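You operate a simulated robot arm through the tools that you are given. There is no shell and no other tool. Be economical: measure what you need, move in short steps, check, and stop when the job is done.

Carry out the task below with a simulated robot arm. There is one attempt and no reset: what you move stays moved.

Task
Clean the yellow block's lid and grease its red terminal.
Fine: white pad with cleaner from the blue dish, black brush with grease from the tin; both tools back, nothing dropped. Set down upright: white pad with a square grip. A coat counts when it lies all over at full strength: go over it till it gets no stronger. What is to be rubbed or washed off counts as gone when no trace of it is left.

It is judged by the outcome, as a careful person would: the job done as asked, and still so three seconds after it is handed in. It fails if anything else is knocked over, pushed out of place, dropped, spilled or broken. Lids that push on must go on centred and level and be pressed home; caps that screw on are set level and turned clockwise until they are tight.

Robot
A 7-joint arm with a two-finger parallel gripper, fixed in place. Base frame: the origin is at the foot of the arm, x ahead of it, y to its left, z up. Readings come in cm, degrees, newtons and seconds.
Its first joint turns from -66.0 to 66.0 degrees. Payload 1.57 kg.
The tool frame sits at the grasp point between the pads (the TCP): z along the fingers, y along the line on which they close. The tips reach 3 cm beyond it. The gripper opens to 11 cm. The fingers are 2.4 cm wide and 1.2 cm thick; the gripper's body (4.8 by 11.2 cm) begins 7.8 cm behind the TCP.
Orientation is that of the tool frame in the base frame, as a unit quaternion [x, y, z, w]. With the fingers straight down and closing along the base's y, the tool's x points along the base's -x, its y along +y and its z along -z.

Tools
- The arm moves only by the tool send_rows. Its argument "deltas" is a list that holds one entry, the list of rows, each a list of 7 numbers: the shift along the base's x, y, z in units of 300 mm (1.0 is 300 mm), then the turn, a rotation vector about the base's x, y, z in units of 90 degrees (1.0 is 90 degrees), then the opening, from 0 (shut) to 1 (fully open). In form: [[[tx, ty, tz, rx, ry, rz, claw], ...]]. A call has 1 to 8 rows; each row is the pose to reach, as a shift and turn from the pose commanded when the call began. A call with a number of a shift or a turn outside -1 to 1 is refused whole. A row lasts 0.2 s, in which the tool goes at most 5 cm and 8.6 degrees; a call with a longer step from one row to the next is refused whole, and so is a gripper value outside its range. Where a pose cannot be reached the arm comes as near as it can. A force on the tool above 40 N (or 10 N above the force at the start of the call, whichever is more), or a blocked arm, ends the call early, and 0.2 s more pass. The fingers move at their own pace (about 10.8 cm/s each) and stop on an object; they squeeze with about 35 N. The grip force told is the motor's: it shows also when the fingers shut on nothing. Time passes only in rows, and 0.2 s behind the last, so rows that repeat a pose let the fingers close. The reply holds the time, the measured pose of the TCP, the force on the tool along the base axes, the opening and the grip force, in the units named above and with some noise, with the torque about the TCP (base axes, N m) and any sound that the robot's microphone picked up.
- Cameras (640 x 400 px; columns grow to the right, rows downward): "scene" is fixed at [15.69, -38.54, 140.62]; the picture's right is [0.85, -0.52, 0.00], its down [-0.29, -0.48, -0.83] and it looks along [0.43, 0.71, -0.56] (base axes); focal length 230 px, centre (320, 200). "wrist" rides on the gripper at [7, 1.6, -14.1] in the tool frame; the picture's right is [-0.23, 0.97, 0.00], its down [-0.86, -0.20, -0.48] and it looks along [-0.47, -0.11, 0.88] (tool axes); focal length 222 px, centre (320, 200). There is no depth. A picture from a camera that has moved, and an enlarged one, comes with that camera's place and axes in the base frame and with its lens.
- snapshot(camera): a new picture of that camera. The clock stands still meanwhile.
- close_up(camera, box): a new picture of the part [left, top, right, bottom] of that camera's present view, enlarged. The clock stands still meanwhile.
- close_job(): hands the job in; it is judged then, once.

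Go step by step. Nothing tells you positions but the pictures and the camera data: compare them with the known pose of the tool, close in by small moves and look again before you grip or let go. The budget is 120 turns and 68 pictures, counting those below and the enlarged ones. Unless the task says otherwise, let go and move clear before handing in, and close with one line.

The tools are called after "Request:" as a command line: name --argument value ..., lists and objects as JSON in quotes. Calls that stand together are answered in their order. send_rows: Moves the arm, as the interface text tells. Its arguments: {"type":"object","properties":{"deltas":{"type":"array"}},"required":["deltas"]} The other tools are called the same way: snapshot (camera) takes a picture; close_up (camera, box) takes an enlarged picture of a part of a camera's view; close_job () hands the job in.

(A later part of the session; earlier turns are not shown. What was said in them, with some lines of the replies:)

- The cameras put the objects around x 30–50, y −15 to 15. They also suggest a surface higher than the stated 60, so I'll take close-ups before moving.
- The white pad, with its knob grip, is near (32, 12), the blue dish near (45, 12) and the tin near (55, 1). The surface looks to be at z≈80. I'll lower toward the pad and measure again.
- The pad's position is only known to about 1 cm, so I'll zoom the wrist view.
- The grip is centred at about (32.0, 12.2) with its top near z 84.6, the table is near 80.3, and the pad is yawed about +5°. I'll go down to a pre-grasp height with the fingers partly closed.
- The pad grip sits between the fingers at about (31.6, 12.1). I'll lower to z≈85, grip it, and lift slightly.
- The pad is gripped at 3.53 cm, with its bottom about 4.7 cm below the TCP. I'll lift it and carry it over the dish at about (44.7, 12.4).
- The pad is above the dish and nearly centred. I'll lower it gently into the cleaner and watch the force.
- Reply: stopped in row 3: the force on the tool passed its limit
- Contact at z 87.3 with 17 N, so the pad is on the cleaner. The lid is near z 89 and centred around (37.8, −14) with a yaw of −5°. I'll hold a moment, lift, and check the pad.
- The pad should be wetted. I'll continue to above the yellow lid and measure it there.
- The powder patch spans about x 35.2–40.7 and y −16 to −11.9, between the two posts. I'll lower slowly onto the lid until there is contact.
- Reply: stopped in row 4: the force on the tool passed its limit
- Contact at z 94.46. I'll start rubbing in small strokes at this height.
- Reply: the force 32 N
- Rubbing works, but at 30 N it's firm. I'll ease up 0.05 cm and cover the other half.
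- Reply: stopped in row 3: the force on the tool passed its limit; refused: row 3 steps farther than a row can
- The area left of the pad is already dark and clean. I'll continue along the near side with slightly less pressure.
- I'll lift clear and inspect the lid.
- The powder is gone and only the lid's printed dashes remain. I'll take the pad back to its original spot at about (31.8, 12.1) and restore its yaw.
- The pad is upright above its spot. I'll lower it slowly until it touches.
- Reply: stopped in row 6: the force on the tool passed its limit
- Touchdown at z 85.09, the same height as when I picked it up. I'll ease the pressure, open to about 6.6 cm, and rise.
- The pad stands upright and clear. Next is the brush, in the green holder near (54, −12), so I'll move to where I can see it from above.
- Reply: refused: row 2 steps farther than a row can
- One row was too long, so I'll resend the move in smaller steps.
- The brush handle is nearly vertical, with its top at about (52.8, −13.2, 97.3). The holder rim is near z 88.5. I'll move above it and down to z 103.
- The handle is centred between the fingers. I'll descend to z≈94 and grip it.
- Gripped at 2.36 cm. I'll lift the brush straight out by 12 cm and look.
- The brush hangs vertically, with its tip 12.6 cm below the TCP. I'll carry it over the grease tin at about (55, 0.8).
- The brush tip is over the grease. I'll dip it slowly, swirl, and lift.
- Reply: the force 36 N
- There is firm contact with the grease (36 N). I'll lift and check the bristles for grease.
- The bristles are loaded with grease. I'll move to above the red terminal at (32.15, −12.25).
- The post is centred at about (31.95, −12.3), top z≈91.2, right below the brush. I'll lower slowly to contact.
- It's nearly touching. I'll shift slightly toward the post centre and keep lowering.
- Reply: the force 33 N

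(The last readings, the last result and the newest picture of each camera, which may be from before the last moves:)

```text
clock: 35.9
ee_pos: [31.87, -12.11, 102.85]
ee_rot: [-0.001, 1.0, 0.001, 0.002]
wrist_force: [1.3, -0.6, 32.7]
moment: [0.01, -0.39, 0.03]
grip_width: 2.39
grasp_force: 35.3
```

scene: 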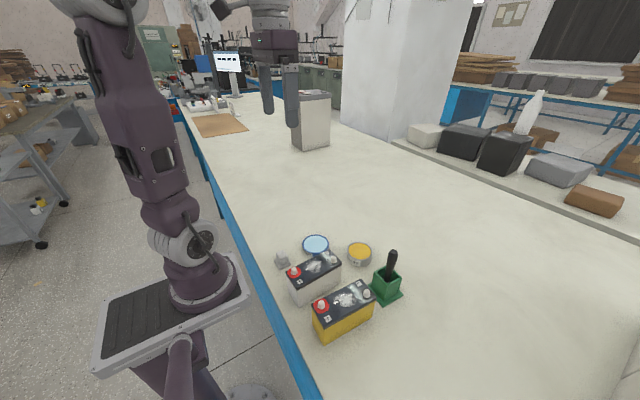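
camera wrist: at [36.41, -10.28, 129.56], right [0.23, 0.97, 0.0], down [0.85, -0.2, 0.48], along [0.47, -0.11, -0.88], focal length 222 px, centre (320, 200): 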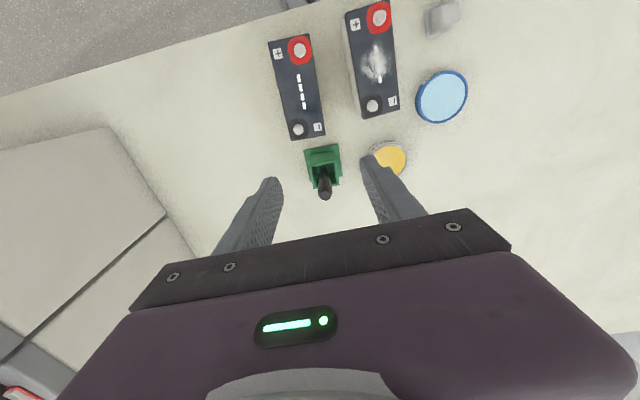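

Contact at 32 N. I'll ease off a little and swirl over the post top.

Request:
send_rows --deltas '[[[0.012, 0, 0.005, 0, 0, 0, 0], [0.008, 0.012, 0.006, 0, 0, 0, 0], [-0.008, 0.012, 0.006, 0, 0, 0, 0], [-0.014, 0, 0.006, 0, 0, 0, 0], [-0.008, -0.012, 0.006, 0, 0, 0, 0], [0.008, -0.012, 0.006, 0, 0, 0, 0], [0.012, 0, 0.006, 0, 0, 0, 0], [0, 0, 0.006, 0, 0, 0, 0]]]'

Request:
close_up --camera "scene" --box '[290, 270, 360, 330]'

```text
clock: 37.6
ee_pos: [31.87, -12.11, 103.07]
ee_rot: [-0.001, 1.0, 0.002, 0.001]
wrist_force: [-0.6, 0.9, -1.4]
moment: [0.01, -0.04, -0.02]
grip_width: 2.34
grasp_force: 35.5
```

```text
6.67 times, centred on (325, 300) of scene
camera zoom: at [15.69, -38.54, 140.62], right [0.85, -0.52, 0.0], down [-0.29, -0.48, -0.83], along [0.43, 0.71, -0.56], focal length 1534 px, centre (287, -467)
```

zoom: 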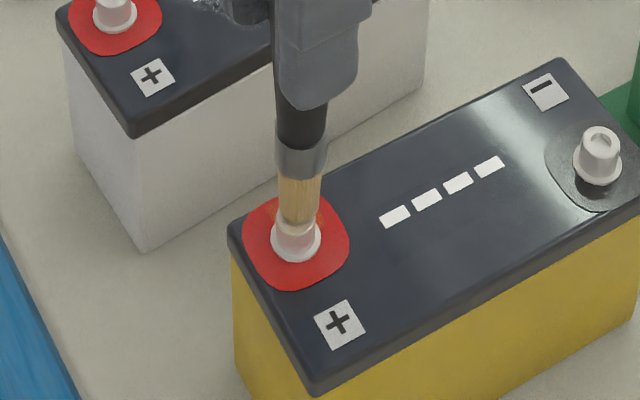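

I'll lift the brush a few cm aside to see the coating.

Request:
send_rows --deltas '[[[0, 0, 0.06, 0, 0, 0, 0], [0, 0.06, 0.12, 0, 0, 0, 0], [0, 0.16, 0.15, 0, 0, 0, 0], [0, 0.16, 0.15, 0, 0, 0, 0]]]'

Request:
close_up --camera "scene" --box '[300, 285, 345, 320]'

Request:
close_up --camera "wrist" --box '[220, 80, 380, 190]'

```text
clock: 38.6
ee_pos: [31.76, -7.47, 107.68]
ee_rot: [-0.001, 1.0, 0.0, 0.001]
wrist_force: [-0.3, -0.6, -0.8]
moment: [0.01, 0.02, 0.0]
grip_width: 2.35
grasp_force: 35.3
```

```text
11.43 times, centred on (322, 302) of scene
camera zoom: at [15.69, -38.54, 140.62], right [0.85, -0.52, 0.0], down [-0.29, -0.48, -0.83], along [0.43, 0.71, -0.56], focal length 2629 px, centre (291, -971)
```

zoom: 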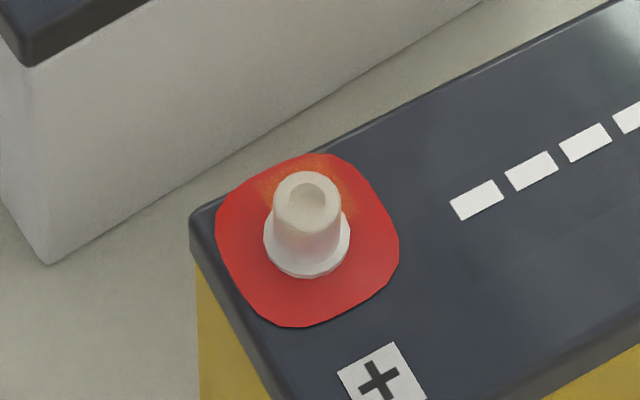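

```text
3.64 times, centred on (300, 135) of wrist
camera zoom: at [24.73, -5.94, 121.8], right [0.23, 0.97, 0.0], down [0.85, -0.2, 0.48], along [0.47, -0.11, -0.88], focal length 808 px, centre (393, 436)
```

zoom: 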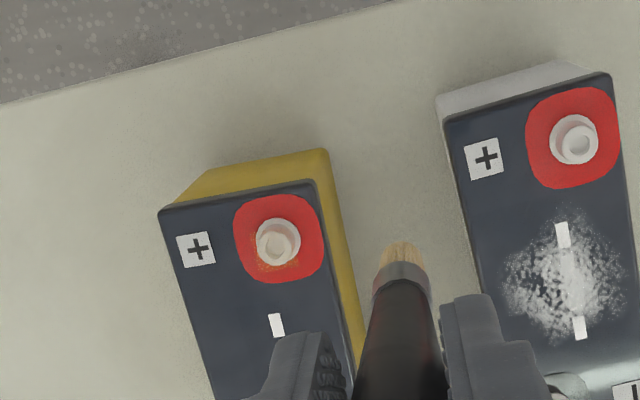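

The grease also tints the red disc, so the whole red terminal (post and disc) takes the coat. I'll bring the brush down on the disc beside the post, on the +x side.

Request:
send_rows --deltas '[[[0.046, -0.1, -0.05, 0, 0, 0, 0], [0.046, -0.163, -0.12, 0, 0, 0, 0], [0.046, -0.163, -0.17, 0, 0, 0, 0], [0.046, -0.163, -0.195, 0, 0, 0, 0], [0.046, -0.163, -0.205, 0, 0, 0, 0], [0.046, -0.163, -0.213, 0, 0, 0, 0], [0.046, -0.163, -0.219, 0, 0, 0, 0], [0.046, -0.163, -0.225, 0, 0, 0, 0]]]'

Request:
close_up --camera "scene" --box '[295, 270, 350, 320]'

```text
clock: 40.3
ee_pos: [33.26, -12.42, 101.1]
ee_rot: [-0.001, 1.0, 0.001, 0.002]
wrist_force: [-3.0, 0.1, 12.9]
moment: [0.03, 0.17, 0.0]
grip_width: 2.41
grasp_force: 35.4
stopped in row 8: the force on the tool passed its limit (the readings are from after the stop); the commanded pose is now the measured one
```

```text
8.00 times, centred on (322, 295) of scene
camera zoom: at [15.67, -38.54, 140.62], right [0.85, -0.52, 0.0], down [-0.29, -0.48, -0.83], along [0.43, 0.71, -0.56], focal length 1840 px, centre (300, -560)
```

zoom: 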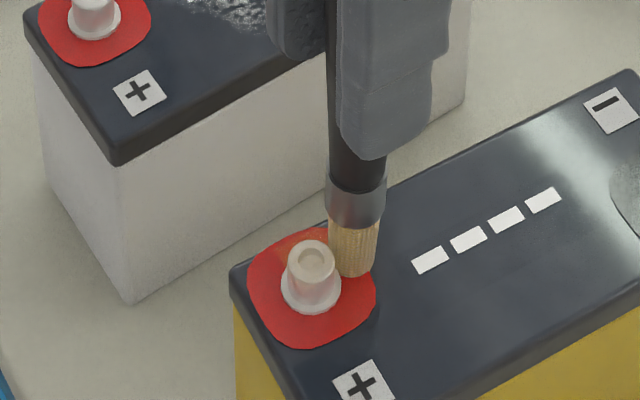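

Contact on the disc at TCP z 101.1. Now I'll sweep a ring around the post.

Request:
send_rows --deltas '[[[-0.0127, 0.0417, 0, 0, 0, 0, 0], [-0.047, 0.0557, 0, 0, 0, 0, 0], [-0.0813, 0.0417, 0, 0, 0, 0, 0], [-0.0953, 0.0073, 0, 0, 0, 0, 0], [-0.0813, -0.027, 0, 0, 0, 0, 0], [-0.047, -0.041, 0, 0, 0, 0, 0], [-0.0127, -0.027, 0, 0, 0, 0, 0], [0.0013, 0.0073, 0, 0, 0, 0, 0]]]'

Request:
close_up --camera "scene" --box '[295, 270, 350, 320]'

```text
clock: 42.1
ee_pos: [33.32, -12.07, 100.84]
ee_rot: [-0.001, 1.0, 0.001, 0.003]
wrist_force: [0.2, 0.3, 0.2]
moment: [-0.02, 0.02, -0.02]
grip_width: 2.44
grasp_force: 35.3
```

```text
8.00 times, centred on (322, 295) of scene
camera zoom: at [15.69, -38.54, 140.62], right [0.85, -0.52, 0.0], down [-0.29, -0.48, -0.83], along [0.43, 0.71, -0.56], focal length 1840 px, centre (300, -560)
```

zoom: 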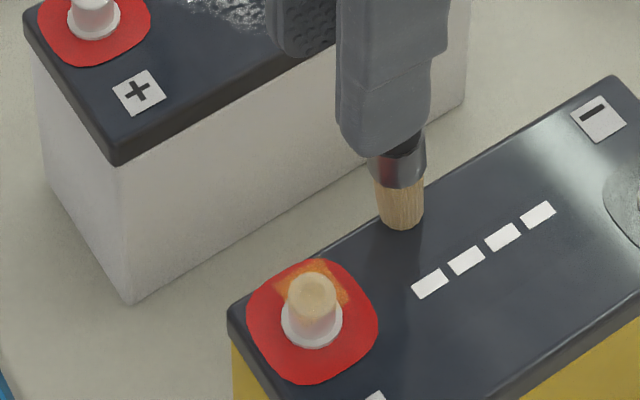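

The battery shifted during that sweep, because the brush pushed the post sideways. I'll lift clear and assess before going on.

Request:
send_rows --deltas '[[[0, 0, 0.06, 0, 0, 0, 0], [0, 0.0, 0.15, 0, 0, 0, 0], [0, 0.12, 0.2, 0, 0, 0, 0], [0, 0.2, 0.2, 0, 0, 0, 0], [0, 0.2, 0.2, 0, 0, 0, 0]]]'

Request:
close_up --camera "scene" --box '[270, 220, 430, 350]'

Request:
snapshot --camera "wrist"

```text
clock: 43.3
ee_pos: [33.18, -6.34, 106.93]
ee_rot: [-0.001, 1.0, -0.001, 0.001]
wrist_force: [0.1, -0.3, -1.6]
moment: [-0.02, -0.02, 0.0]
grip_width: 2.44
grasp_force: 34.6
```

```text
3.08 times, centred on (350, 285) of scene
camera zoom: at [15.69, -38.54, 140.62], right [0.85, -0.52, 0.0], down [-0.29, -0.48, -0.83], along [0.43, 0.71, -0.56], focal length 708 px, centre (228, -62)
```

zoom: 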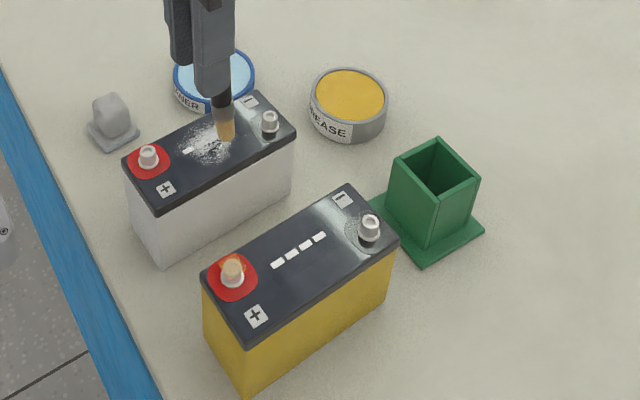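

```text
23 pictures are left
camera wrist: at [26.04, -4.69, 121.03], right [0.23, 0.97, 0.0], down [0.85, -0.2, 0.48], along [0.47, -0.11, -0.88], focal length 222 px, centre (320, 200)
```

wrist: 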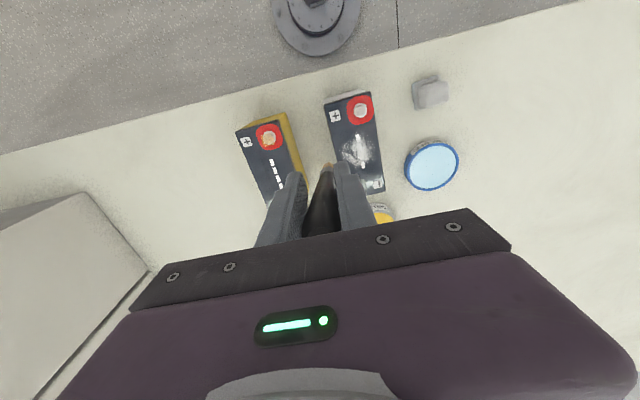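

The battery's red end turned about 0.9 cm toward −y, and the brush pivoted about 12° in the grip. I'll tilt the gripper to make the brush vertical again, then coat with lighter touches that keep clear of the post.

Request:
send_rows --deltas '[[[0, 0, 0.03, 0, 0.07, 0, 0], [0, 0, 0.03, 0, 0.133, 0, 0], [0, 0, 0.03, 0, 0.133, 0, 0]]]'

Request:
close_up --camera "scene" --box '[275, 220, 375, 330]'

Request:
close_up --camera "wrist" --box '[220, 70, 380, 190]'

```text
clock: 44.1
ee_pos: [33.27, -6.22, 107.93]
ee_rot: [-0.001, 0.995, 0.001, -0.103]
wrist_force: [-0.4, 0.1, 0.0]
moment: [-0.02, 0.02, 0.01]
grip_width: 2.42
grasp_force: 35.1
```

```text
3.64 times, centred on (325, 275) of scene
camera zoom: at [15.69, -38.54, 140.62], right [0.85, -0.52, 0.0], down [-0.29, -0.48, -0.83], along [0.43, 0.71, -0.56], focal length 836 px, centre (302, -73)
```

zoom: 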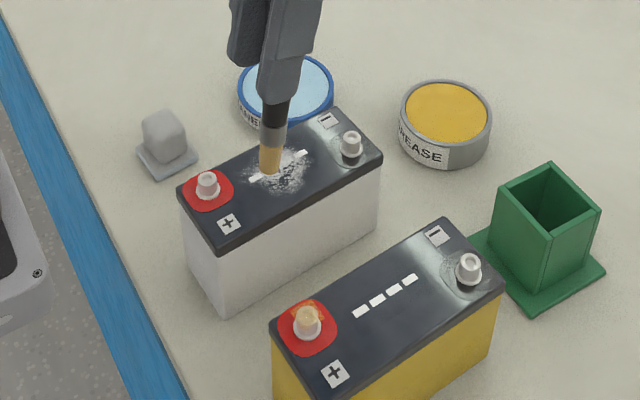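

```text
3.33 times, centred on (300, 130) of wrist
camera zoom: at [29.18, -4.58, 123.1], right [0.22, 0.97, -0.04], down [0.94, -0.2, 0.29], along [0.28, -0.11, -0.95], focal length 740 px, centre (387, 433)
```

zoom: 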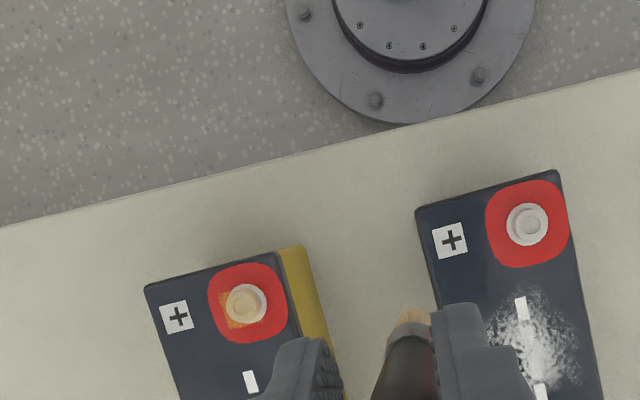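

The brush is vertical again, tip offset about (−0.25, +0.45, −11.8) from the TCP, and the post is now at about (31.45, −13.1). I'll touch down at 1.6 cm from the post on the +x side.

Request:
send_rows --deltas '[[[0.0, -0.12, -0.0, 0, 0, 0, 0], [0.0, -0.24, -0.08, 0, 0, 0, 0], [0.0, -0.24, -0.17, 0, 0, 0, 0], [0.0, -0.24, -0.195, 0, 0, 0, 0], [0.0, -0.24, -0.207, 0, 0, 0, 0], [0.0, -0.24, -0.215, 0, 0, 0, 0], [0.0, -0.24, -0.222, 0, 0, 0, 0], [0.0, -0.24, -0.228, 0, 0, 0, 0]]]'

Request:
close_up --camera "scene" --box '[295, 270, 355, 325]'

```text
clock: 45.9
ee_pos: [33.3, -13.35, 101.11]
ee_rot: [-0.001, 0.995, 0.001, -0.101]
wrist_force: [-1.3, 1.7, 30.4]
moment: [0.22, -0.11, 0.02]
grip_width: 2.42
grasp_force: 34.7
```

```text
7.27 times, centred on (325, 298) of scene
camera zoom: at [15.65, -38.53, 140.63], right [0.85, -0.52, 0.0], down [-0.29, -0.48, -0.83], along [0.43, 0.7, -0.56], focal length 1673 px, centre (284, -509)
```

zoom: 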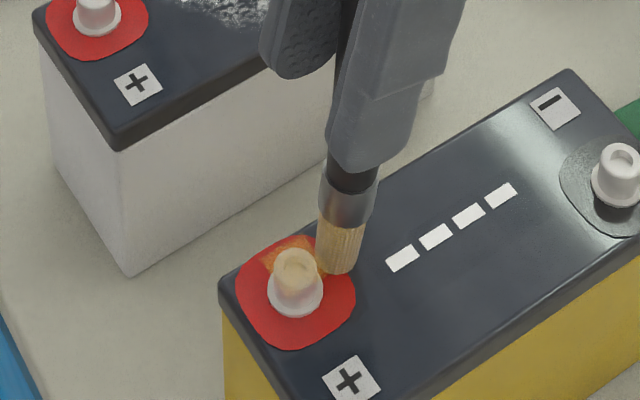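

It's at 30 N, placed just outside the post. I'll ease off about 0.1 cm and sweep the +y half ring slowly.

Request:
send_rows --deltas '[[[-0.001, 0.021, 0.003, 0, 0, 0, 0], [-0.0127, 0.039, 0.003, 0, 0, 0, 0], [-0.0307, 0.0507, 0.003, 0, 0, 0, 0], [-0.0517, 0.055, 0.003, 0, 0, 0, 0], [-0.0727, 0.0507, 0.003, 0, 0, 0, 0], [-0.0907, 0.039, 0.003, 0, 0, 0, 0], [-0.1023, 0.021, 0.003, 0, 0, 0, 0], [-0.1067, 0, 0.003, 0, 0, 0, 0]]]'

Request:
close_up --camera "scene" --box '[295, 270, 355, 325]'

```text
clock: 47.7
ee_pos: [30.04, -13.26, 101.0]
ee_rot: [-0.001, 0.995, 0.001, -0.101]
wrist_force: [1.5, 5.8, 16.6]
moment: [0.75, -0.33, 0.07]
grip_width: 2.45
grasp_force: 35.2
```

```text
7.27 times, centred on (325, 298) of scene
camera zoom: at [15.68, -38.52, 140.63], right [0.85, -0.52, 0.0], down [-0.29, -0.48, -0.83], along [0.43, 0.7, -0.56], focal length 1673 px, centre (284, -509)
```

zoom: 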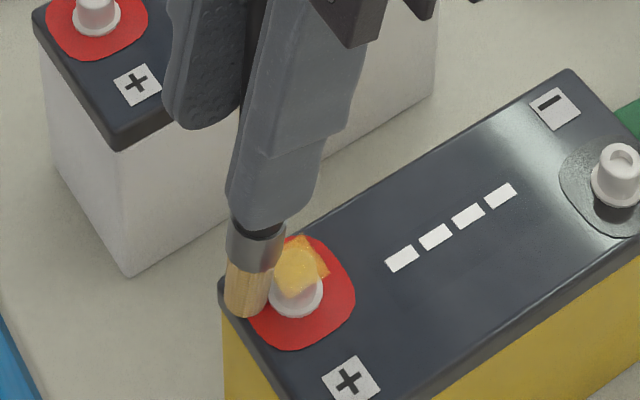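

The battery stayed put this time. The coating patch looks like a square film about 2 cm wide on the post top. I'll lift away and look closely.

Request:
send_rows --deltas '[[[-0.005, 0.0, 0.04, 0, 0, 0, 0], [-0.005, 0.0, 0.12, 0, 0, 0, 0], [-0.005, 0.12, 0.16, 0, 0, 0, 0], [0.02, 0.26, 0.18, 0, 0, 0, 0], [0.02, 0.26, 0.18, 0, 0, 0, 0]]]'

Request:
close_up --camera "scene" --box '[300, 290, 340, 320]'

Request:
close_up --camera "wrist" --box '[220, 90, 360, 200]'

```text
clock: 48.9
ee_pos: [30.66, -5.35, 106.62]
ee_rot: [-0.001, 0.995, 0.001, -0.101]
wrist_force: [0.0, 0.2, 0.0]
moment: [0.0, 0.02, -0.01]
grip_width: 2.45
grasp_force: 34.5
```

```text
13.33 times, centred on (320, 305) of scene
camera zoom: at [15.69, -38.54, 140.62], right [0.85, -0.52, 0.0], down [-0.29, -0.48, -0.83], along [0.43, 0.71, -0.56], focal length 3067 px, centre (320, -1200)
```

zoom: 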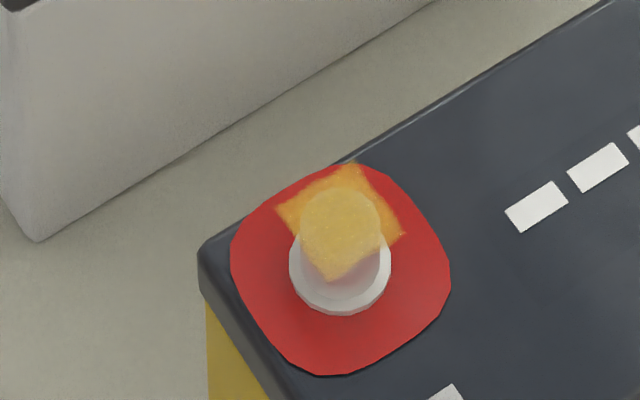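

```text
3.64 times, centred on (290, 145) of wrist
camera zoom: at [26.66, -3.66, 121.9], right [0.22, 0.97, -0.04], down [0.93, -0.2, 0.29], along [0.28, -0.11, -0.95], focal length 808 px, centre (429, 400)
```

zoom: 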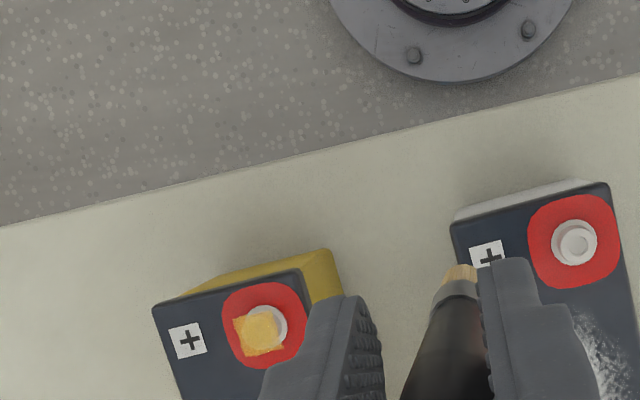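

The film is a square about 1.9 cm wide on the post top, centred near (31.55, −13.2), and it's already mostly covered. I'll go over it again at post-top height with light strokes.

Request:
send_rows --deltas '[[[0.02, -0.14, 0, 0, 0, 0, 0], [0.038, -0.279, 0, 0, 0, 0, 0], [0.038, -0.279, -0.06, 0, 0, 0, 0], [0.038, -0.279, -0.09, 0, 0, 0, 0], [0.038, -0.279, -0.104, 0, 0, 0, 0], [0.038, -0.279, -0.111, 0, 0, 0, 0], [0.038, -0.279, -0.117, 0, 0, 0, 0], [0.038, -0.279, -0.122, 0, 0, 0, 0]]]'

```text
clock: 50.7
ee_pos: [31.84, -13.87, 102.72]
ee_rot: [0.0, 0.995, 0.001, -0.102]
wrist_force: [0.6, -0.1, -0.7]
moment: [0.03, 0.02, 0.02]
grip_width: 2.45
grasp_force: 34.8
```

No contact yet, so I'll lower in finer steps.

Request:
send_rows --deltas '[[[0, 0, -0.005, 0, 0, 0, 0], [0, 0, -0.009, 0, 0, 0, 0], [0, 0, -0.013, 0, 0, 0, 0], [0, 0, -0.017, 0, 0, 0, 0]]]'

Request:
close_up --camera "scene" --box '[295, 270, 355, 325]'

```text
clock: 51.7
ee_pos: [31.94, -13.83, 102.46]
ee_rot: [0.0, 0.995, 0.0, -0.102]
wrist_force: [1.3, 0.7, 10.6]
moment: [0.09, -0.13, 0.01]
grip_width: 2.43
grasp_force: 34.8
```

```text
7.27 times, centred on (325, 298) of scene
camera zoom: at [15.68, -38.54, 140.62], right [0.85, -0.52, 0.0], down [-0.29, -0.48, -0.83], along [0.43, 0.71, -0.56], focal length 1673 px, centre (284, -509)
```

zoom: 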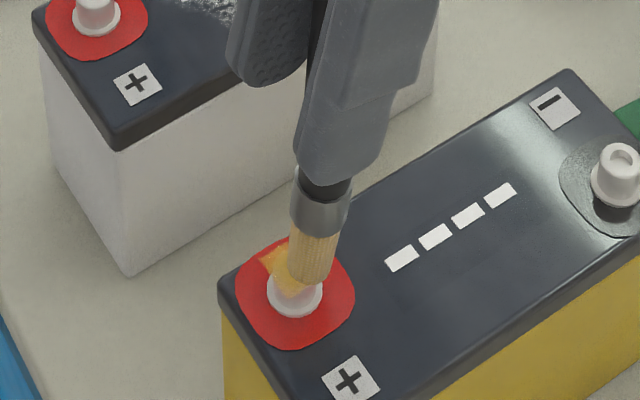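

The tip lands about 0.7 cm off the film centre, so I'll shift by (−0.2, +0.6) and make light strokes across the square.

Request:
send_rows --deltas '[[[-0.003, 0.01, 0.015, 0, 0, 0, 0], [-0.007, 0.02, 0.012, 0, 0, 0, 0], [-0.022, 0.02, 0.01, 0, 0, 0, 0], [-0.022, 0.036, 0.01, 0, 0, 0, 0], [-0.007, 0.036, 0.01, 0, 0, 0, 0], [0.01, 0.036, 0.01, 0, 0, 0, 0], [0.01, 0.02, 0.01, 0, 0, 0, 0], [0.01, 0.004, 0.01, 0, 0, 0, 0]]]'

```text
clock: 53.5
ee_pos: [32.15, -13.57, 102.57]
ee_rot: [-0.001, 0.995, 0.001, -0.101]
wrist_force: [0.4, 0.0, 0.4]
moment: [0.01, 0.05, 0.01]
grip_width: 2.45
grasp_force: 34.9
```

Request:
send_rows --deltas '[[[-0.016, 0, 0, 0, 0, 0, 0], [-0.032, 0, -0.003, 0, 0, 0, 0], [-0.032, 0.016, -0.004, 0, 0, 0, 0], [-0.016, 0.016, -0.004, 0, 0, 0, 0], [0, 0.016, -0.004, 0, 0, 0, 0], [0, 0.032, -0.004, 0, 0, 0, 0], [-0.016, 0.032, -0.004, 0, 0, 0, 0], [-0.032, 0.032, -0.004, 0, 0, 0, 0]]]'

Request:
send_rows --deltas '[[[0, 0, 0.05, 0, 0, 0, 0], [0, 0.1, 0.12, 0, 0, 0, 0], [0, 0.24, 0.13, 0, 0, 0, 0], [0, 0.24, 0.13, 0, 0, 0, 0]]]'

Request:
close_up --camera "scene" --box '[300, 290, 340, 320]'

```text
clock: 55.3
ee_pos: [31.21, -12.77, 102.62]
ee_rot: [-0.001, 0.995, 0.001, -0.102]
wrist_force: [-0.1, -0.5, 1.0]
moment: [0.0, 0.02, 0.0]
grip_width: 2.45
grasp_force: 35.5
```

```text
clock: 56.3
ee_pos: [31.28, -5.71, 106.45]
ee_rot: [-0.001, 0.995, 0.001, -0.102]
wrist_force: [-0.4, 0.6, -0.1]
moment: [0.01, -0.01, -0.01]
grip_width: 2.44
grasp_force: 35.2
```

```text
13.33 times, centred on (320, 305) of scene
camera zoom: at [15.69, -38.54, 140.62], right [0.85, -0.52, 0.0], down [-0.29, -0.48, -0.83], along [0.43, 0.71, -0.56], focal length 3067 px, centre (320, -1200)
```

zoom: 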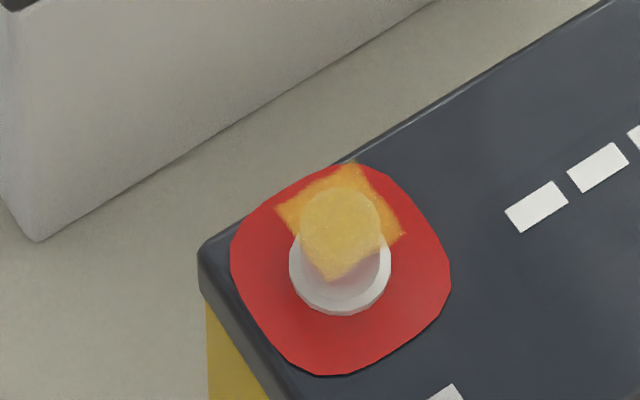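

The film looks about the same or slightly stronger. I'll reload the brush with grease and go over it again to see whether it saturates.

Request:
send_rows --deltas '[[[0.1, 0.025, 0.03, 0, 0, 0, 0], [0.24, 0.06, 0.03, 0, 0, 0, 0], [0.38, 0.095, 0.03, 0, 0, 0, 0], [0.52, 0.13, 0.03, 0, 0, 0, 0], [0.66, 0.165, 0.03, 0, 0, 0, 0], [0.77, 0.19, 0.03, 0, 0, 0, 0], [0.798, 0.2, 0.0, 0, 0, 0, 0], [0.798, 0.2, -0.1, 0, 0, 0, 0]]]'

Request:
send_rows --deltas '[[[0, 0, -0.1, 0, 0, 0, 0], [0, 0, -0.16, 0, 0, 0, 0], [0, 0, -0.18, 0, 0, 0, 0], [0, 0, -0.2, 0, 0, 0, 0], [0, 0, -0.21, 0, 0, 0, 0], [0, 0, -0.22, 0, 0, 0, 0], [0, 0, -0.228, 0, 0, 0, 0], [0, 0, -0.235, 0, 0, 0, 0]]]'

Request:
close_up --camera "scene" --box '[320, 200, 410, 280]'

```text
clock: 58.1
ee_pos: [54.91, 0.31, 103.27]
ee_rot: [-0.001, 0.995, 0.0, -0.102]
wrist_force: [0.0, -0.5, 0.9]
moment: [0.0, 0.02, 0.01]
grip_width: 2.44
grasp_force: 35.0
```

```text
clock: 59.9
ee_pos: [55.0, 0.41, 96.23]
ee_rot: [-0.001, 0.995, 0.0, -0.102]
wrist_force: [0.1, -1.4, -0.7]
moment: [-0.03, 0.02, 0.03]
grip_width: 2.45
grasp_force: 34.9
```

```text
5.00 times, centred on (365, 240) of scene
camera zoom: at [15.69, -38.54, 140.62], right [0.85, -0.52, 0.0], down [-0.29, -0.48, -0.83], along [0.43, 0.71, -0.56], focal length 1150 px, centre (95, 0)
```

zoom: 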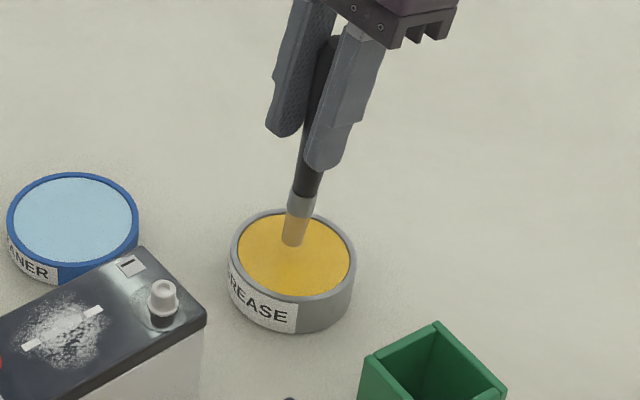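

The brush is over the grease and not yet in contact. I'll lower it finely until it loads, then lift.

Request:
send_rows --deltas '[[[0.01, -0.01, -0.008, 0, 0, 0, 0], [0.01, -0.01, -0.014, 0, 0, 0, 0], [0.01, -0.01, -0.02, 0, 0, 0, 0], [0.01, -0.01, -0.026, 0, 0, 0, 0], [0.01, -0.01, -0.032, 0, 0, 0, 0], [0.01, -0.01, -0.038, 0, 0, 0, 0], [0.01, -0.01, -0.043, 0, 0, 0, 0]]]'

```text
clock: 61.5
ee_pos: [55.56, 0.13, 95.08]
ee_rot: [-0.001, 0.995, 0.0, -0.101]
wrist_force: [0.7, -1.0, -0.1]
moment: [0.02, 0.02, -0.03]
grip_width: 2.42
grasp_force: 35.0
```

Request:
send_rows --deltas '[[[0, 0, -0.006, 0, 0, 0, 0], [0, 0, -0.012, 0, 0, 0, 0], [0, 0, -0.018, 0, 0, 0, 0], [0, 0, -0.024, 0, 0, 0, 0], [0, 0, -0.03, 0, 0, 0, 0], [0, 0, -0.036, 0, 0, 0, 0]]]'

Request:
close_up --camera "scene" --box '[320, 200, 410, 280]'

```text
clock: 62.9
ee_pos: [55.4, 0.12, 93.96]
ee_rot: [0.0, 0.995, 0.001, -0.102]
wrist_force: [1.5, 1.4, 34.3]
moment: [0.18, -0.5, 0.0]
grip_width: 2.42
grasp_force: 35.2
```

```text
5.00 times, centred on (365, 240) of scene
camera zoom: at [15.63, -38.54, 140.63], right [0.85, -0.52, 0.0], down [-0.29, -0.48, -0.83], along [0.43, 0.71, -0.56], focal length 1150 px, centre (95, 0)
```

zoom: 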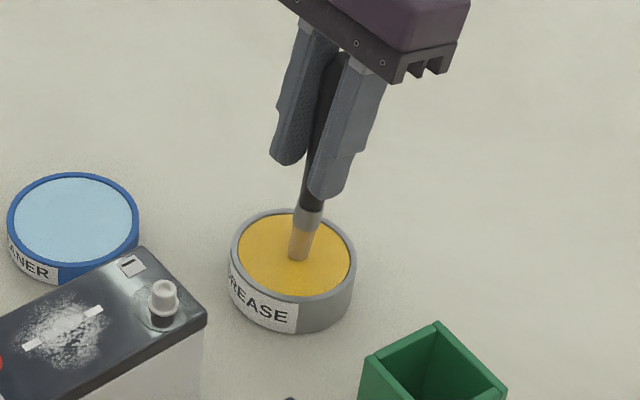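

Contact at z 94 with 34 N, so the brush is reloaded but sits about 1.5–2 cm higher in the grip now. I'll lift and return over the terminal, then re-measure the tip.

Request:
send_rows --deltas '[[[0, 0, 0.02, 0, 0, 0, 0], [0, 0, 0.16, 0, 0, 0, 0], [0, 0, 0.3, 0, 0, 0, 0], [-0.05, -0.03, 0.36, 0, 0, 0, 0], [-0.19, -0.11, 0.36, 0, 0, 0, 0], [-0.33, -0.19, 0.36, 0, 0, 0, 0], [-0.47, -0.27, 0.36, 0, 0, 0, 0], [-0.61, -0.35, 0.36, 0, 0, 0, 0]]]'

Request:
send_rows --deltas '[[[-0.1, -0.06, 0, 0, 0, 0, 0], [-0.18, -0.11, 0, 0, 0, 0, 0], [-0.18, -0.11, 0, 0, 0, 0, 0]]]'

Request:
close_up --camera "scene" --box '[290, 260, 350, 325]'

Request:
close_up --camera "wrist" --box '[260, 90, 380, 190]'

```text
clock: 64.7
ee_pos: [36.95, -10.4, 104.79]
ee_rot: [-0.001, 0.995, 0.0, -0.102]
wrist_force: [-0.5, -1.2, -0.2]
moment: [0.04, 0.0, -0.01]
grip_width: 2.41
grasp_force: 35.4
```

```text
clock: 65.5
ee_pos: [31.48, -13.71, 104.7]
ee_rot: [-0.001, 0.995, 0.0, -0.102]
wrist_force: [0.4, -1.0, 0.1]
moment: [0.0, 0.01, 0.0]
grip_width: 2.43
grasp_force: 35.1
```

```text
6.15 times, centred on (320, 292) of scene
camera zoom: at [15.69, -38.54, 140.62], right [0.85, -0.52, 0.0], down [-0.29, -0.48, -0.83], along [0.43, 0.71, -0.56], focal length 1416 px, centre (320, -369)
```

zoom: 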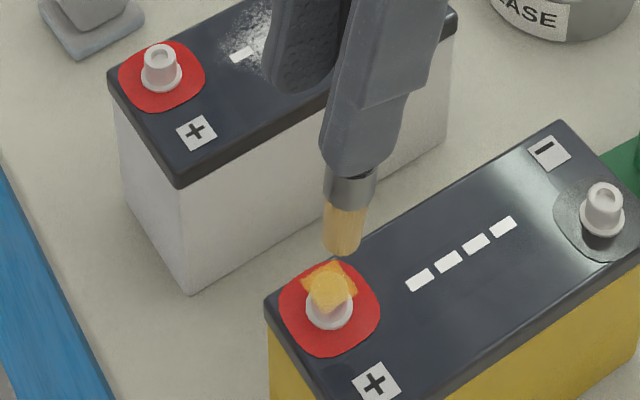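

```text
4.00 times, centred on (320, 140) of wrist
camera zoom: at [27.56, -12.17, 119.93], right [0.22, 0.97, -0.04], down [0.93, -0.2, 0.29], along [0.28, -0.11, -0.95], focal length 888 px, centre (320, 440)
```

zoom: 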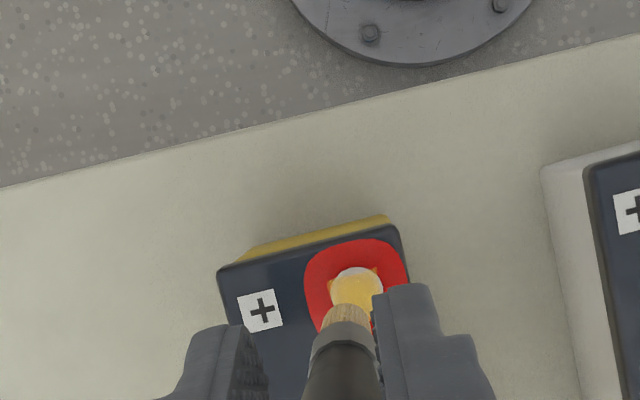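

The tip is at about (32.0, −13.6, 93.4) and the film at (31.5, −13.2, 91.2). I'll shift (−0.45, +0.4) and lower to contact.

Request:
send_rows --deltas '[[[-0.015, 0.013, -0.03, 0, 0, 0, 0], [-0.015, 0.013, -0.055, 0, 0, 0, 0], [-0.015, 0.013, -0.065, 0, 0, 0, 0], [-0.015, 0.013, -0.071, 0, 0, 0, 0], [-0.015, 0.013, -0.077, 0, 0, 0, 0], [-0.015, 0.013, -0.083, 0, 0, 0, 0]]]'

```text
clock: 66.9
ee_pos: [31.12, -13.37, 102.29]
ee_rot: [0.0, 0.995, 0.001, -0.102]
wrist_force: [-0.6, -0.7, -0.7]
moment: [-0.01, 0.01, -0.02]
grip_width: 2.43
grasp_force: 34.9
```

Request:
send_rows --deltas '[[[0, 0, -0.006, 0, 0, 0, 0], [0, 0, -0.011, 0, 0, 0, 0], [0, 0, -0.016, 0, 0, 0, 0], [0, 0, -0.021, 0, 0, 0, 0], [0, 0, -0.026, 0, 0, 0, 0]]]'

```text
clock: 68.1
ee_pos: [31.2, -13.29, 101.57]
ee_rot: [-0.001, 0.995, 0.001, -0.102]
wrist_force: [-0.2, -0.3, -0.6]
moment: [-0.01, 0.0, -0.01]
grip_width: 2.42
grasp_force: 34.8
```

Still no contact, so I'll check with one picture.

Request:
close_up --camera "scene" --box '[300, 270, 345, 315]'

```text
8.89 times, centred on (322, 292) of scene
camera zoom: at [15.69, -38.54, 140.62], right [0.85, -0.52, 0.0], down [-0.29, -0.48, -0.83], along [0.43, 0.71, -0.56], focal length 2045 px, centre (298, -622)
```

zoom: 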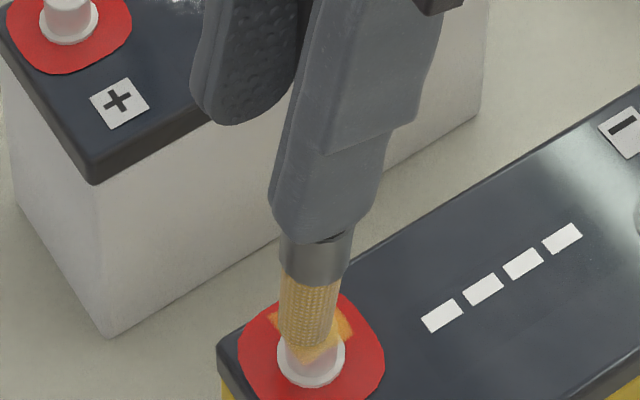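

The brush is right at the film and slightly to the left of centre. I'll shift a touch and lower on.

Request:
send_rows --deltas '[[[0.006, -0.003, -0.005, 0, 0, 0, 0], [0.006, -0.003, -0.01, 0, 0, 0, 0], [0.006, -0.003, -0.015, 0, 0, 0, 0], [0.006, -0.003, -0.02, 0, 0, 0, 0], [0.006, -0.003, -0.024, 0, 0, 0, 0]]]'

```text
clock: 69.3
ee_pos: [31.43, -13.3, 100.79]
ee_rot: [-0.001, 0.995, 0.001, -0.101]
wrist_force: [3.1, 0.3, 33.3]
moment: [0.02, -0.61, 0.01]
grip_width: 2.41
grasp_force: 35.4
```

Contact at 33 N. I'll ease off 0.1 cm and make strokes over the whole square.

Request:
send_rows --deltas '[[[0.014, 0, 0.003, 0, 0, 0, 0], [0.014, 0.014, 0.003, 0, 0, 0, 0], [0, 0.014, 0.003, 0, 0, 0, 0], [-0.014, 0.014, 0.003, 0, 0, 0, 0], [-0.014, 0, 0.003, 0, 0, 0, 0], [-0.014, -0.014, 0.003, 0, 0, 0, 0], [0, -0.014, 0.003, 0, 0, 0, 0], [0.014, -0.014, 0.003, 0, 0, 0, 0]]]'

Request:
send_rows --deltas '[[[-0.014, 0, 0, 0, 0, 0, 0], [-0.028, 0, 0, 0, 0, 0, 0], [-0.028, 0.014, 0, 0, 0, 0, 0], [-0.014, 0.014, 0, 0, 0, 0, 0], [0, 0.014, 0, 0, 0, 0, 0], [0, 0.028, 0, 0, 0, 0, 0], [-0.014, 0.028, 0, 0, 0, 0, 0], [-0.014, 0.014, 0, 0, 0, 0, 0]]]'

Request:
send_rows --deltas '[[[0, 0, 0.05, 0, 0, 0, 0], [0, 0.1, 0.15, 0, 0, 0, 0], [0, 0.24, 0.16, 0, 0, 0, 0], [0, 0.24, 0.16, 0, 0, 0, 0]]]'

Request:
close_up --camera "scene" --box '[300, 290, 340, 320]'

```text
clock: 71.1
ee_pos: [31.9, -13.7, 100.88]
ee_rot: [-0.001, 0.995, 0.001, -0.101]
wrist_force: [-0.3, -0.3, -0.2]
moment: [0.02, 0.0, -0.02]
grip_width: 2.43
grasp_force: 35.3
```

```text
clock: 72.9
ee_pos: [31.49, -13.31, 100.79]
ee_rot: [-0.001, 0.995, 0.001, -0.103]
wrist_force: [0.6, 0.6, -0.9]
moment: [0.0, 0.03, 0.03]
grip_width: 2.41
grasp_force: 35.1
```

```text
clock: 73.9
ee_pos: [31.44, -6.2, 105.8]
ee_rot: [0.0, 0.995, 0.0, -0.101]
wrist_force: [-0.3, -1.0, -0.1]
moment: [0.01, 0.02, -0.01]
grip_width: 2.38
grasp_force: 35.0
```

```text
13.33 times, centred on (320, 305) of scene
camera zoom: at [15.69, -38.54, 140.62], right [0.85, -0.52, 0.0], down [-0.29, -0.48, -0.83], along [0.43, 0.71, -0.56], focal length 3067 px, centre (320, -1200)
```

zoom: 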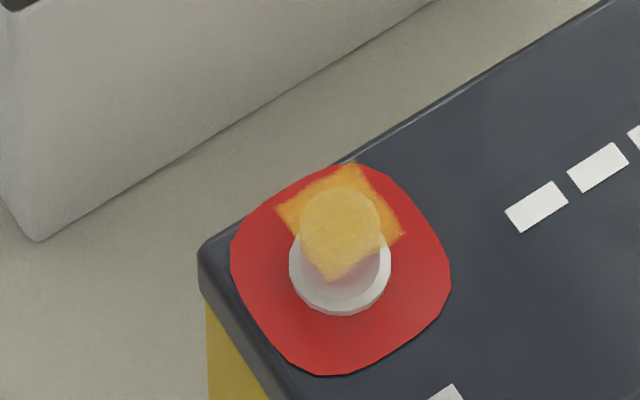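

The coat looks identical across three passes, so it's saturated. Now I'll take the brush back over the green holder.

Request:
send_rows --deltas '[[[0.1, -0.03, 0.02, 0, 0, 0, 0], [0.24, -0.08, 0.02, 0, 0, 0, 0], [0.38, -0.127, 0.02, 0, 0, 0, 0], [0.52, -0.173, 0.02, 0, 0, 0, 0], [0.64, -0.21, 0.02, 0, 0, 0, 0], [0.71, -0.237, 0.02, 0, 0, 0, 0], [0.71, -0.237, 0.0, 0, 0, 0, 0], [0.71, -0.237, 0.0, 0, 0, 0, 0]]]'

Request:
close_up --camera "scene" --box '[340, 190, 430, 300]'

Request:
close_up --camera "wrist" --box '[240, 80, 400, 200]'

```text
clock: 75.7
ee_pos: [52.65, -13.19, 105.71]
ee_rot: [-0.001, 0.995, 0.001, -0.103]
wrist_force: [0.1, 0.1, -0.6]
moment: [0.02, 0.03, -0.01]
grip_width: 2.38
grasp_force: 35.5
```

```text
3.64 times, centred on (385, 245) of scene
camera zoom: at [15.69, -38.54, 140.62], right [0.85, -0.52, 0.0], down [-0.29, -0.48, -0.83], along [0.43, 0.71, -0.56], focal length 836 px, centre (84, 36)
```

zoom: 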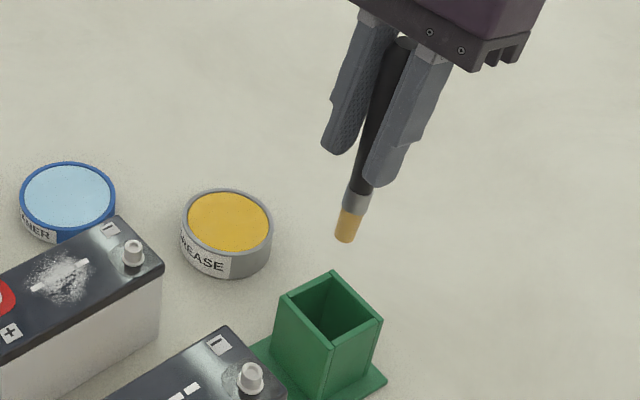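

```text
3.33 times, centred on (320, 140) of wrist
camera zoom: at [48.67, -11.62, 120.98], right [0.22, 0.97, -0.04], down [0.93, -0.2, 0.29], along [0.28, -0.11, -0.95], focal length 740 px, centre (320, 400)
```

zoom: 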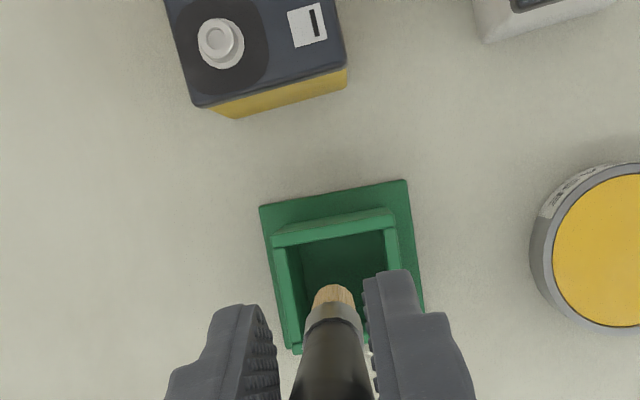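

The brush is nearly vertical with its tip at about (52.55, −13.2, 96), and the holder centre is about (52.85, −13.25). I'll lower it in until the fingertips are just above the rim.

Request:
send_rows --deltas '[[[0.01, -0.001, -0.1, 0, 0, 0, 0], [0.01, -0.001, -0.2, 0, 0, 0, 0], [0.01, -0.001, -0.28, 0, 0, 0, 0], [0.01, -0.001, -0.35, 0, 0, 0, 0], [0.01, -0.001, -0.4, 0, 0, 0, 0], [0.01, -0.001, -0.43, 0, 0, 0, 0], [0.01, -0.001, -0.443, 0, 0, 0, 0]]]'

Request:
close_up --camera "scene" --box '[350, 230, 420, 310]'

```text
clock: 77.3
ee_pos: [53.19, -13.27, 92.43]
ee_rot: [0.0, 0.995, 0.001, -0.102]
wrist_force: [0.1, 0.3, -0.9]
moment: [0.01, -0.02, 0.02]
grip_width: 2.38
grasp_force: 34.9
```

```text
5.00 times, centred on (385, 270) of scene
camera zoom: at [15.69, -38.54, 140.62], right [0.85, -0.52, 0.0], down [-0.29, -0.48, -0.83], along [0.43, 0.71, -0.56], focal length 1150 px, centre (-5, -150)
```

zoom: 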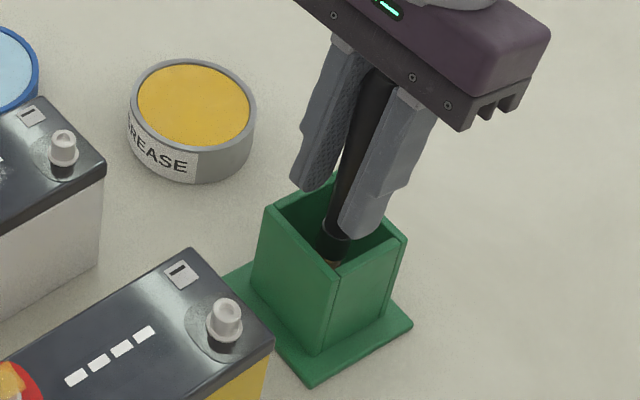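

The fingers are just above the rim. I'll go 0.4 cm lower carefully.

Request:
send_rows --deltas '[[[0, 0, -0.005, 0, 0, 0, 0], [0, 0, -0.01, 0, 0, 0, 0], [0, 0, -0.014, 0, 0, 0, 0], [0, 0, -0.018, 0, 0, 0, 0]]]'

```text
clock: 78.3
ee_pos: [53.13, -13.24, 91.75]
ee_rot: [-0.001, 0.995, 0.001, -0.102]
wrist_force: [0.0, -1.0, -0.7]
moment: [0.01, 0.03, 0.0]
grip_width: 2.42
grasp_force: 35.0
```

Request:
send_rows --deltas '[[[0, 0, -0.004, 0, 0, 0, 0], [0, 0, -0.008, 0, 0, 0, 0], [0, 0, -0.012, 0, 0, 0, 0]]]'

Request:
close_up --camera "scene" --box '[350, 230, 420, 310]'

```text
clock: 79.1
ee_pos: [52.86, -13.19, 91.42]
ee_rot: [-0.001, 0.995, 0.001, -0.101]
wrist_force: [-0.1, -0.2, -1.5]
moment: [0.0, 0.0, 0.03]
grip_width: 2.39
grasp_force: 34.9
```

```text
5.00 times, centred on (385, 270) of scene
camera zoom: at [15.69, -38.54, 140.62], right [0.85, -0.52, 0.0], down [-0.29, -0.48, -0.83], along [0.43, 0.71, -0.56], focal length 1150 px, centre (-5, -150)
```

zoom: 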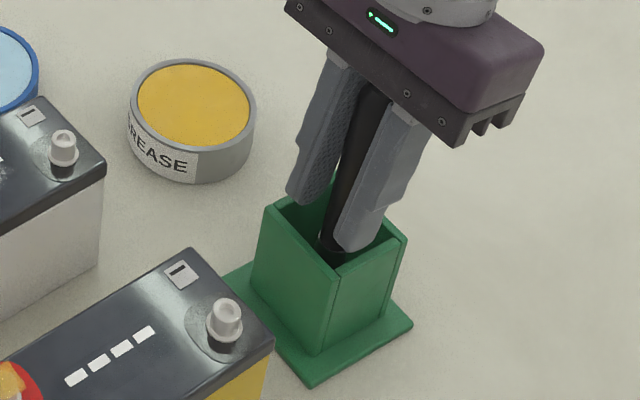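

The fingertips are now about level with the rim. I'll raise 0.6 cm so they open clear of the walls, then release and rise.

Request:
send_rows --deltas '[[[0, 0, 0.02, 0, 0, 0, 0], [0, 0, 0.02, 0, 0, 0, 0], [0, 0, 0.02, 0, 0, 0, 0.28], [0, 0, 0.02, 0, 0, 0, 0.42], [0, 0, 0.02, 0, 0, 0, 0.45], [0, 0, 0.02, 0, 0, 0, 0.45]]]'

Request:
close_up --camera "scene" --box '[350, 230, 420, 310]'

```text
clock: 80.5
ee_pos: [52.95, -13.38, 92.13]
ee_rot: [-0.001, 0.995, 0.001, -0.102]
wrist_force: [0.0, 0.2, 0.1]
moment: [0.03, 0.0, 0.02]
grip_width: 4.97
grasp_force: 0.0
```

```text
5.00 times, centred on (385, 270) of scene
camera zoom: at [15.69, -38.54, 140.62], right [0.85, -0.52, 0.0], down [-0.29, -0.48, -0.83], along [0.43, 0.71, -0.56], focal length 1150 px, centre (-5, -150)
```

zoom: 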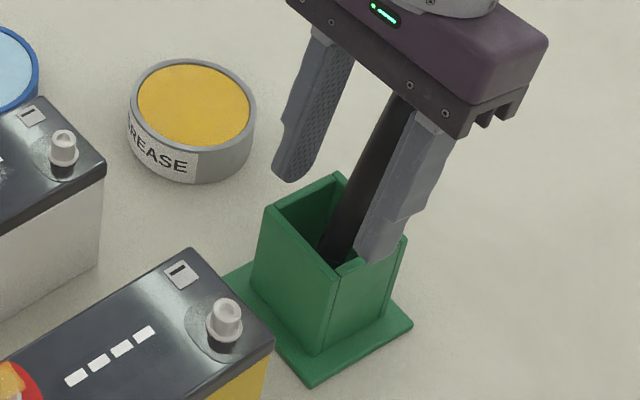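

The brush is released in the holder. I'll open slightly more and rise clear.

Request:
send_rows --deltas '[[[0, 0, 0.02, 0, 0, 0, 0.6], [0, 0, 0.06, 0, 0, 0, 0.6], [0, 0, 0.15, 0, 0, 0, 0.6], [0, 0, 0.28, 0, 0, 0, 0.6], [0, 0, 0.42, 0, 0, 0, 0.6], [0, 0, 0.55, 0, -0.06, 0, 0.6], [-0.1, 0, 0.6, 0, -0.133, 0, 0.6], [-0.15, 0, 0.6, 0, -0.133, 0, 0.6]]]'

Request:
close_up --camera "scene" --box '[270, 220, 430, 350]'

```text
clock: 82.3
ee_pos: [48.36, -13.2, 109.87]
ee_rot: [-0.001, 1.0, 0.0, 0.002]
wrist_force: [0.5, 0.1, -0.3]
moment: [0.0, 0.02, 0.01]
grip_width: 6.61
grasp_force: 0.0
```

```text
3.08 times, centred on (350, 285) of scene
camera zoom: at [15.69, -38.54, 140.62], right [0.85, -0.52, 0.0], down [-0.29, -0.48, -0.83], along [0.43, 0.71, -0.56], focal length 708 px, centre (228, -62)
```

zoom: 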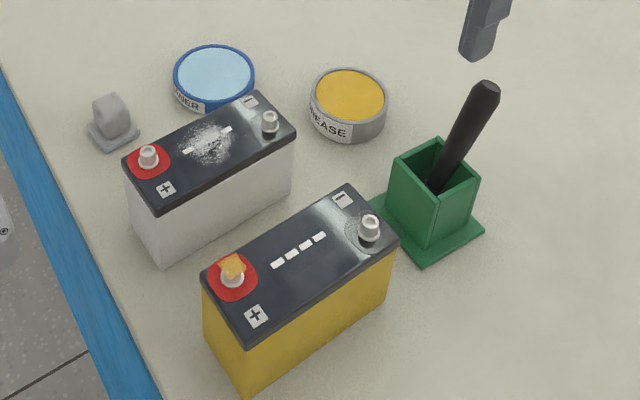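

Everything is in place: the lid is clean, the post is coated, the pad is upright, the brush is in its holder and the gripper is clear. Handing in now.

Request:
close_job

```text
The job is handed in.
```

The yellow block's lid is clean and its red terminal greased, with the pad set down upright and the brush back in its holder; the block's red end got nudged about 0.9 cm (a turn of about 4°) while greasing, I left it there, and the brush now leans in the holder after a drop of about 1 cm when I let go.
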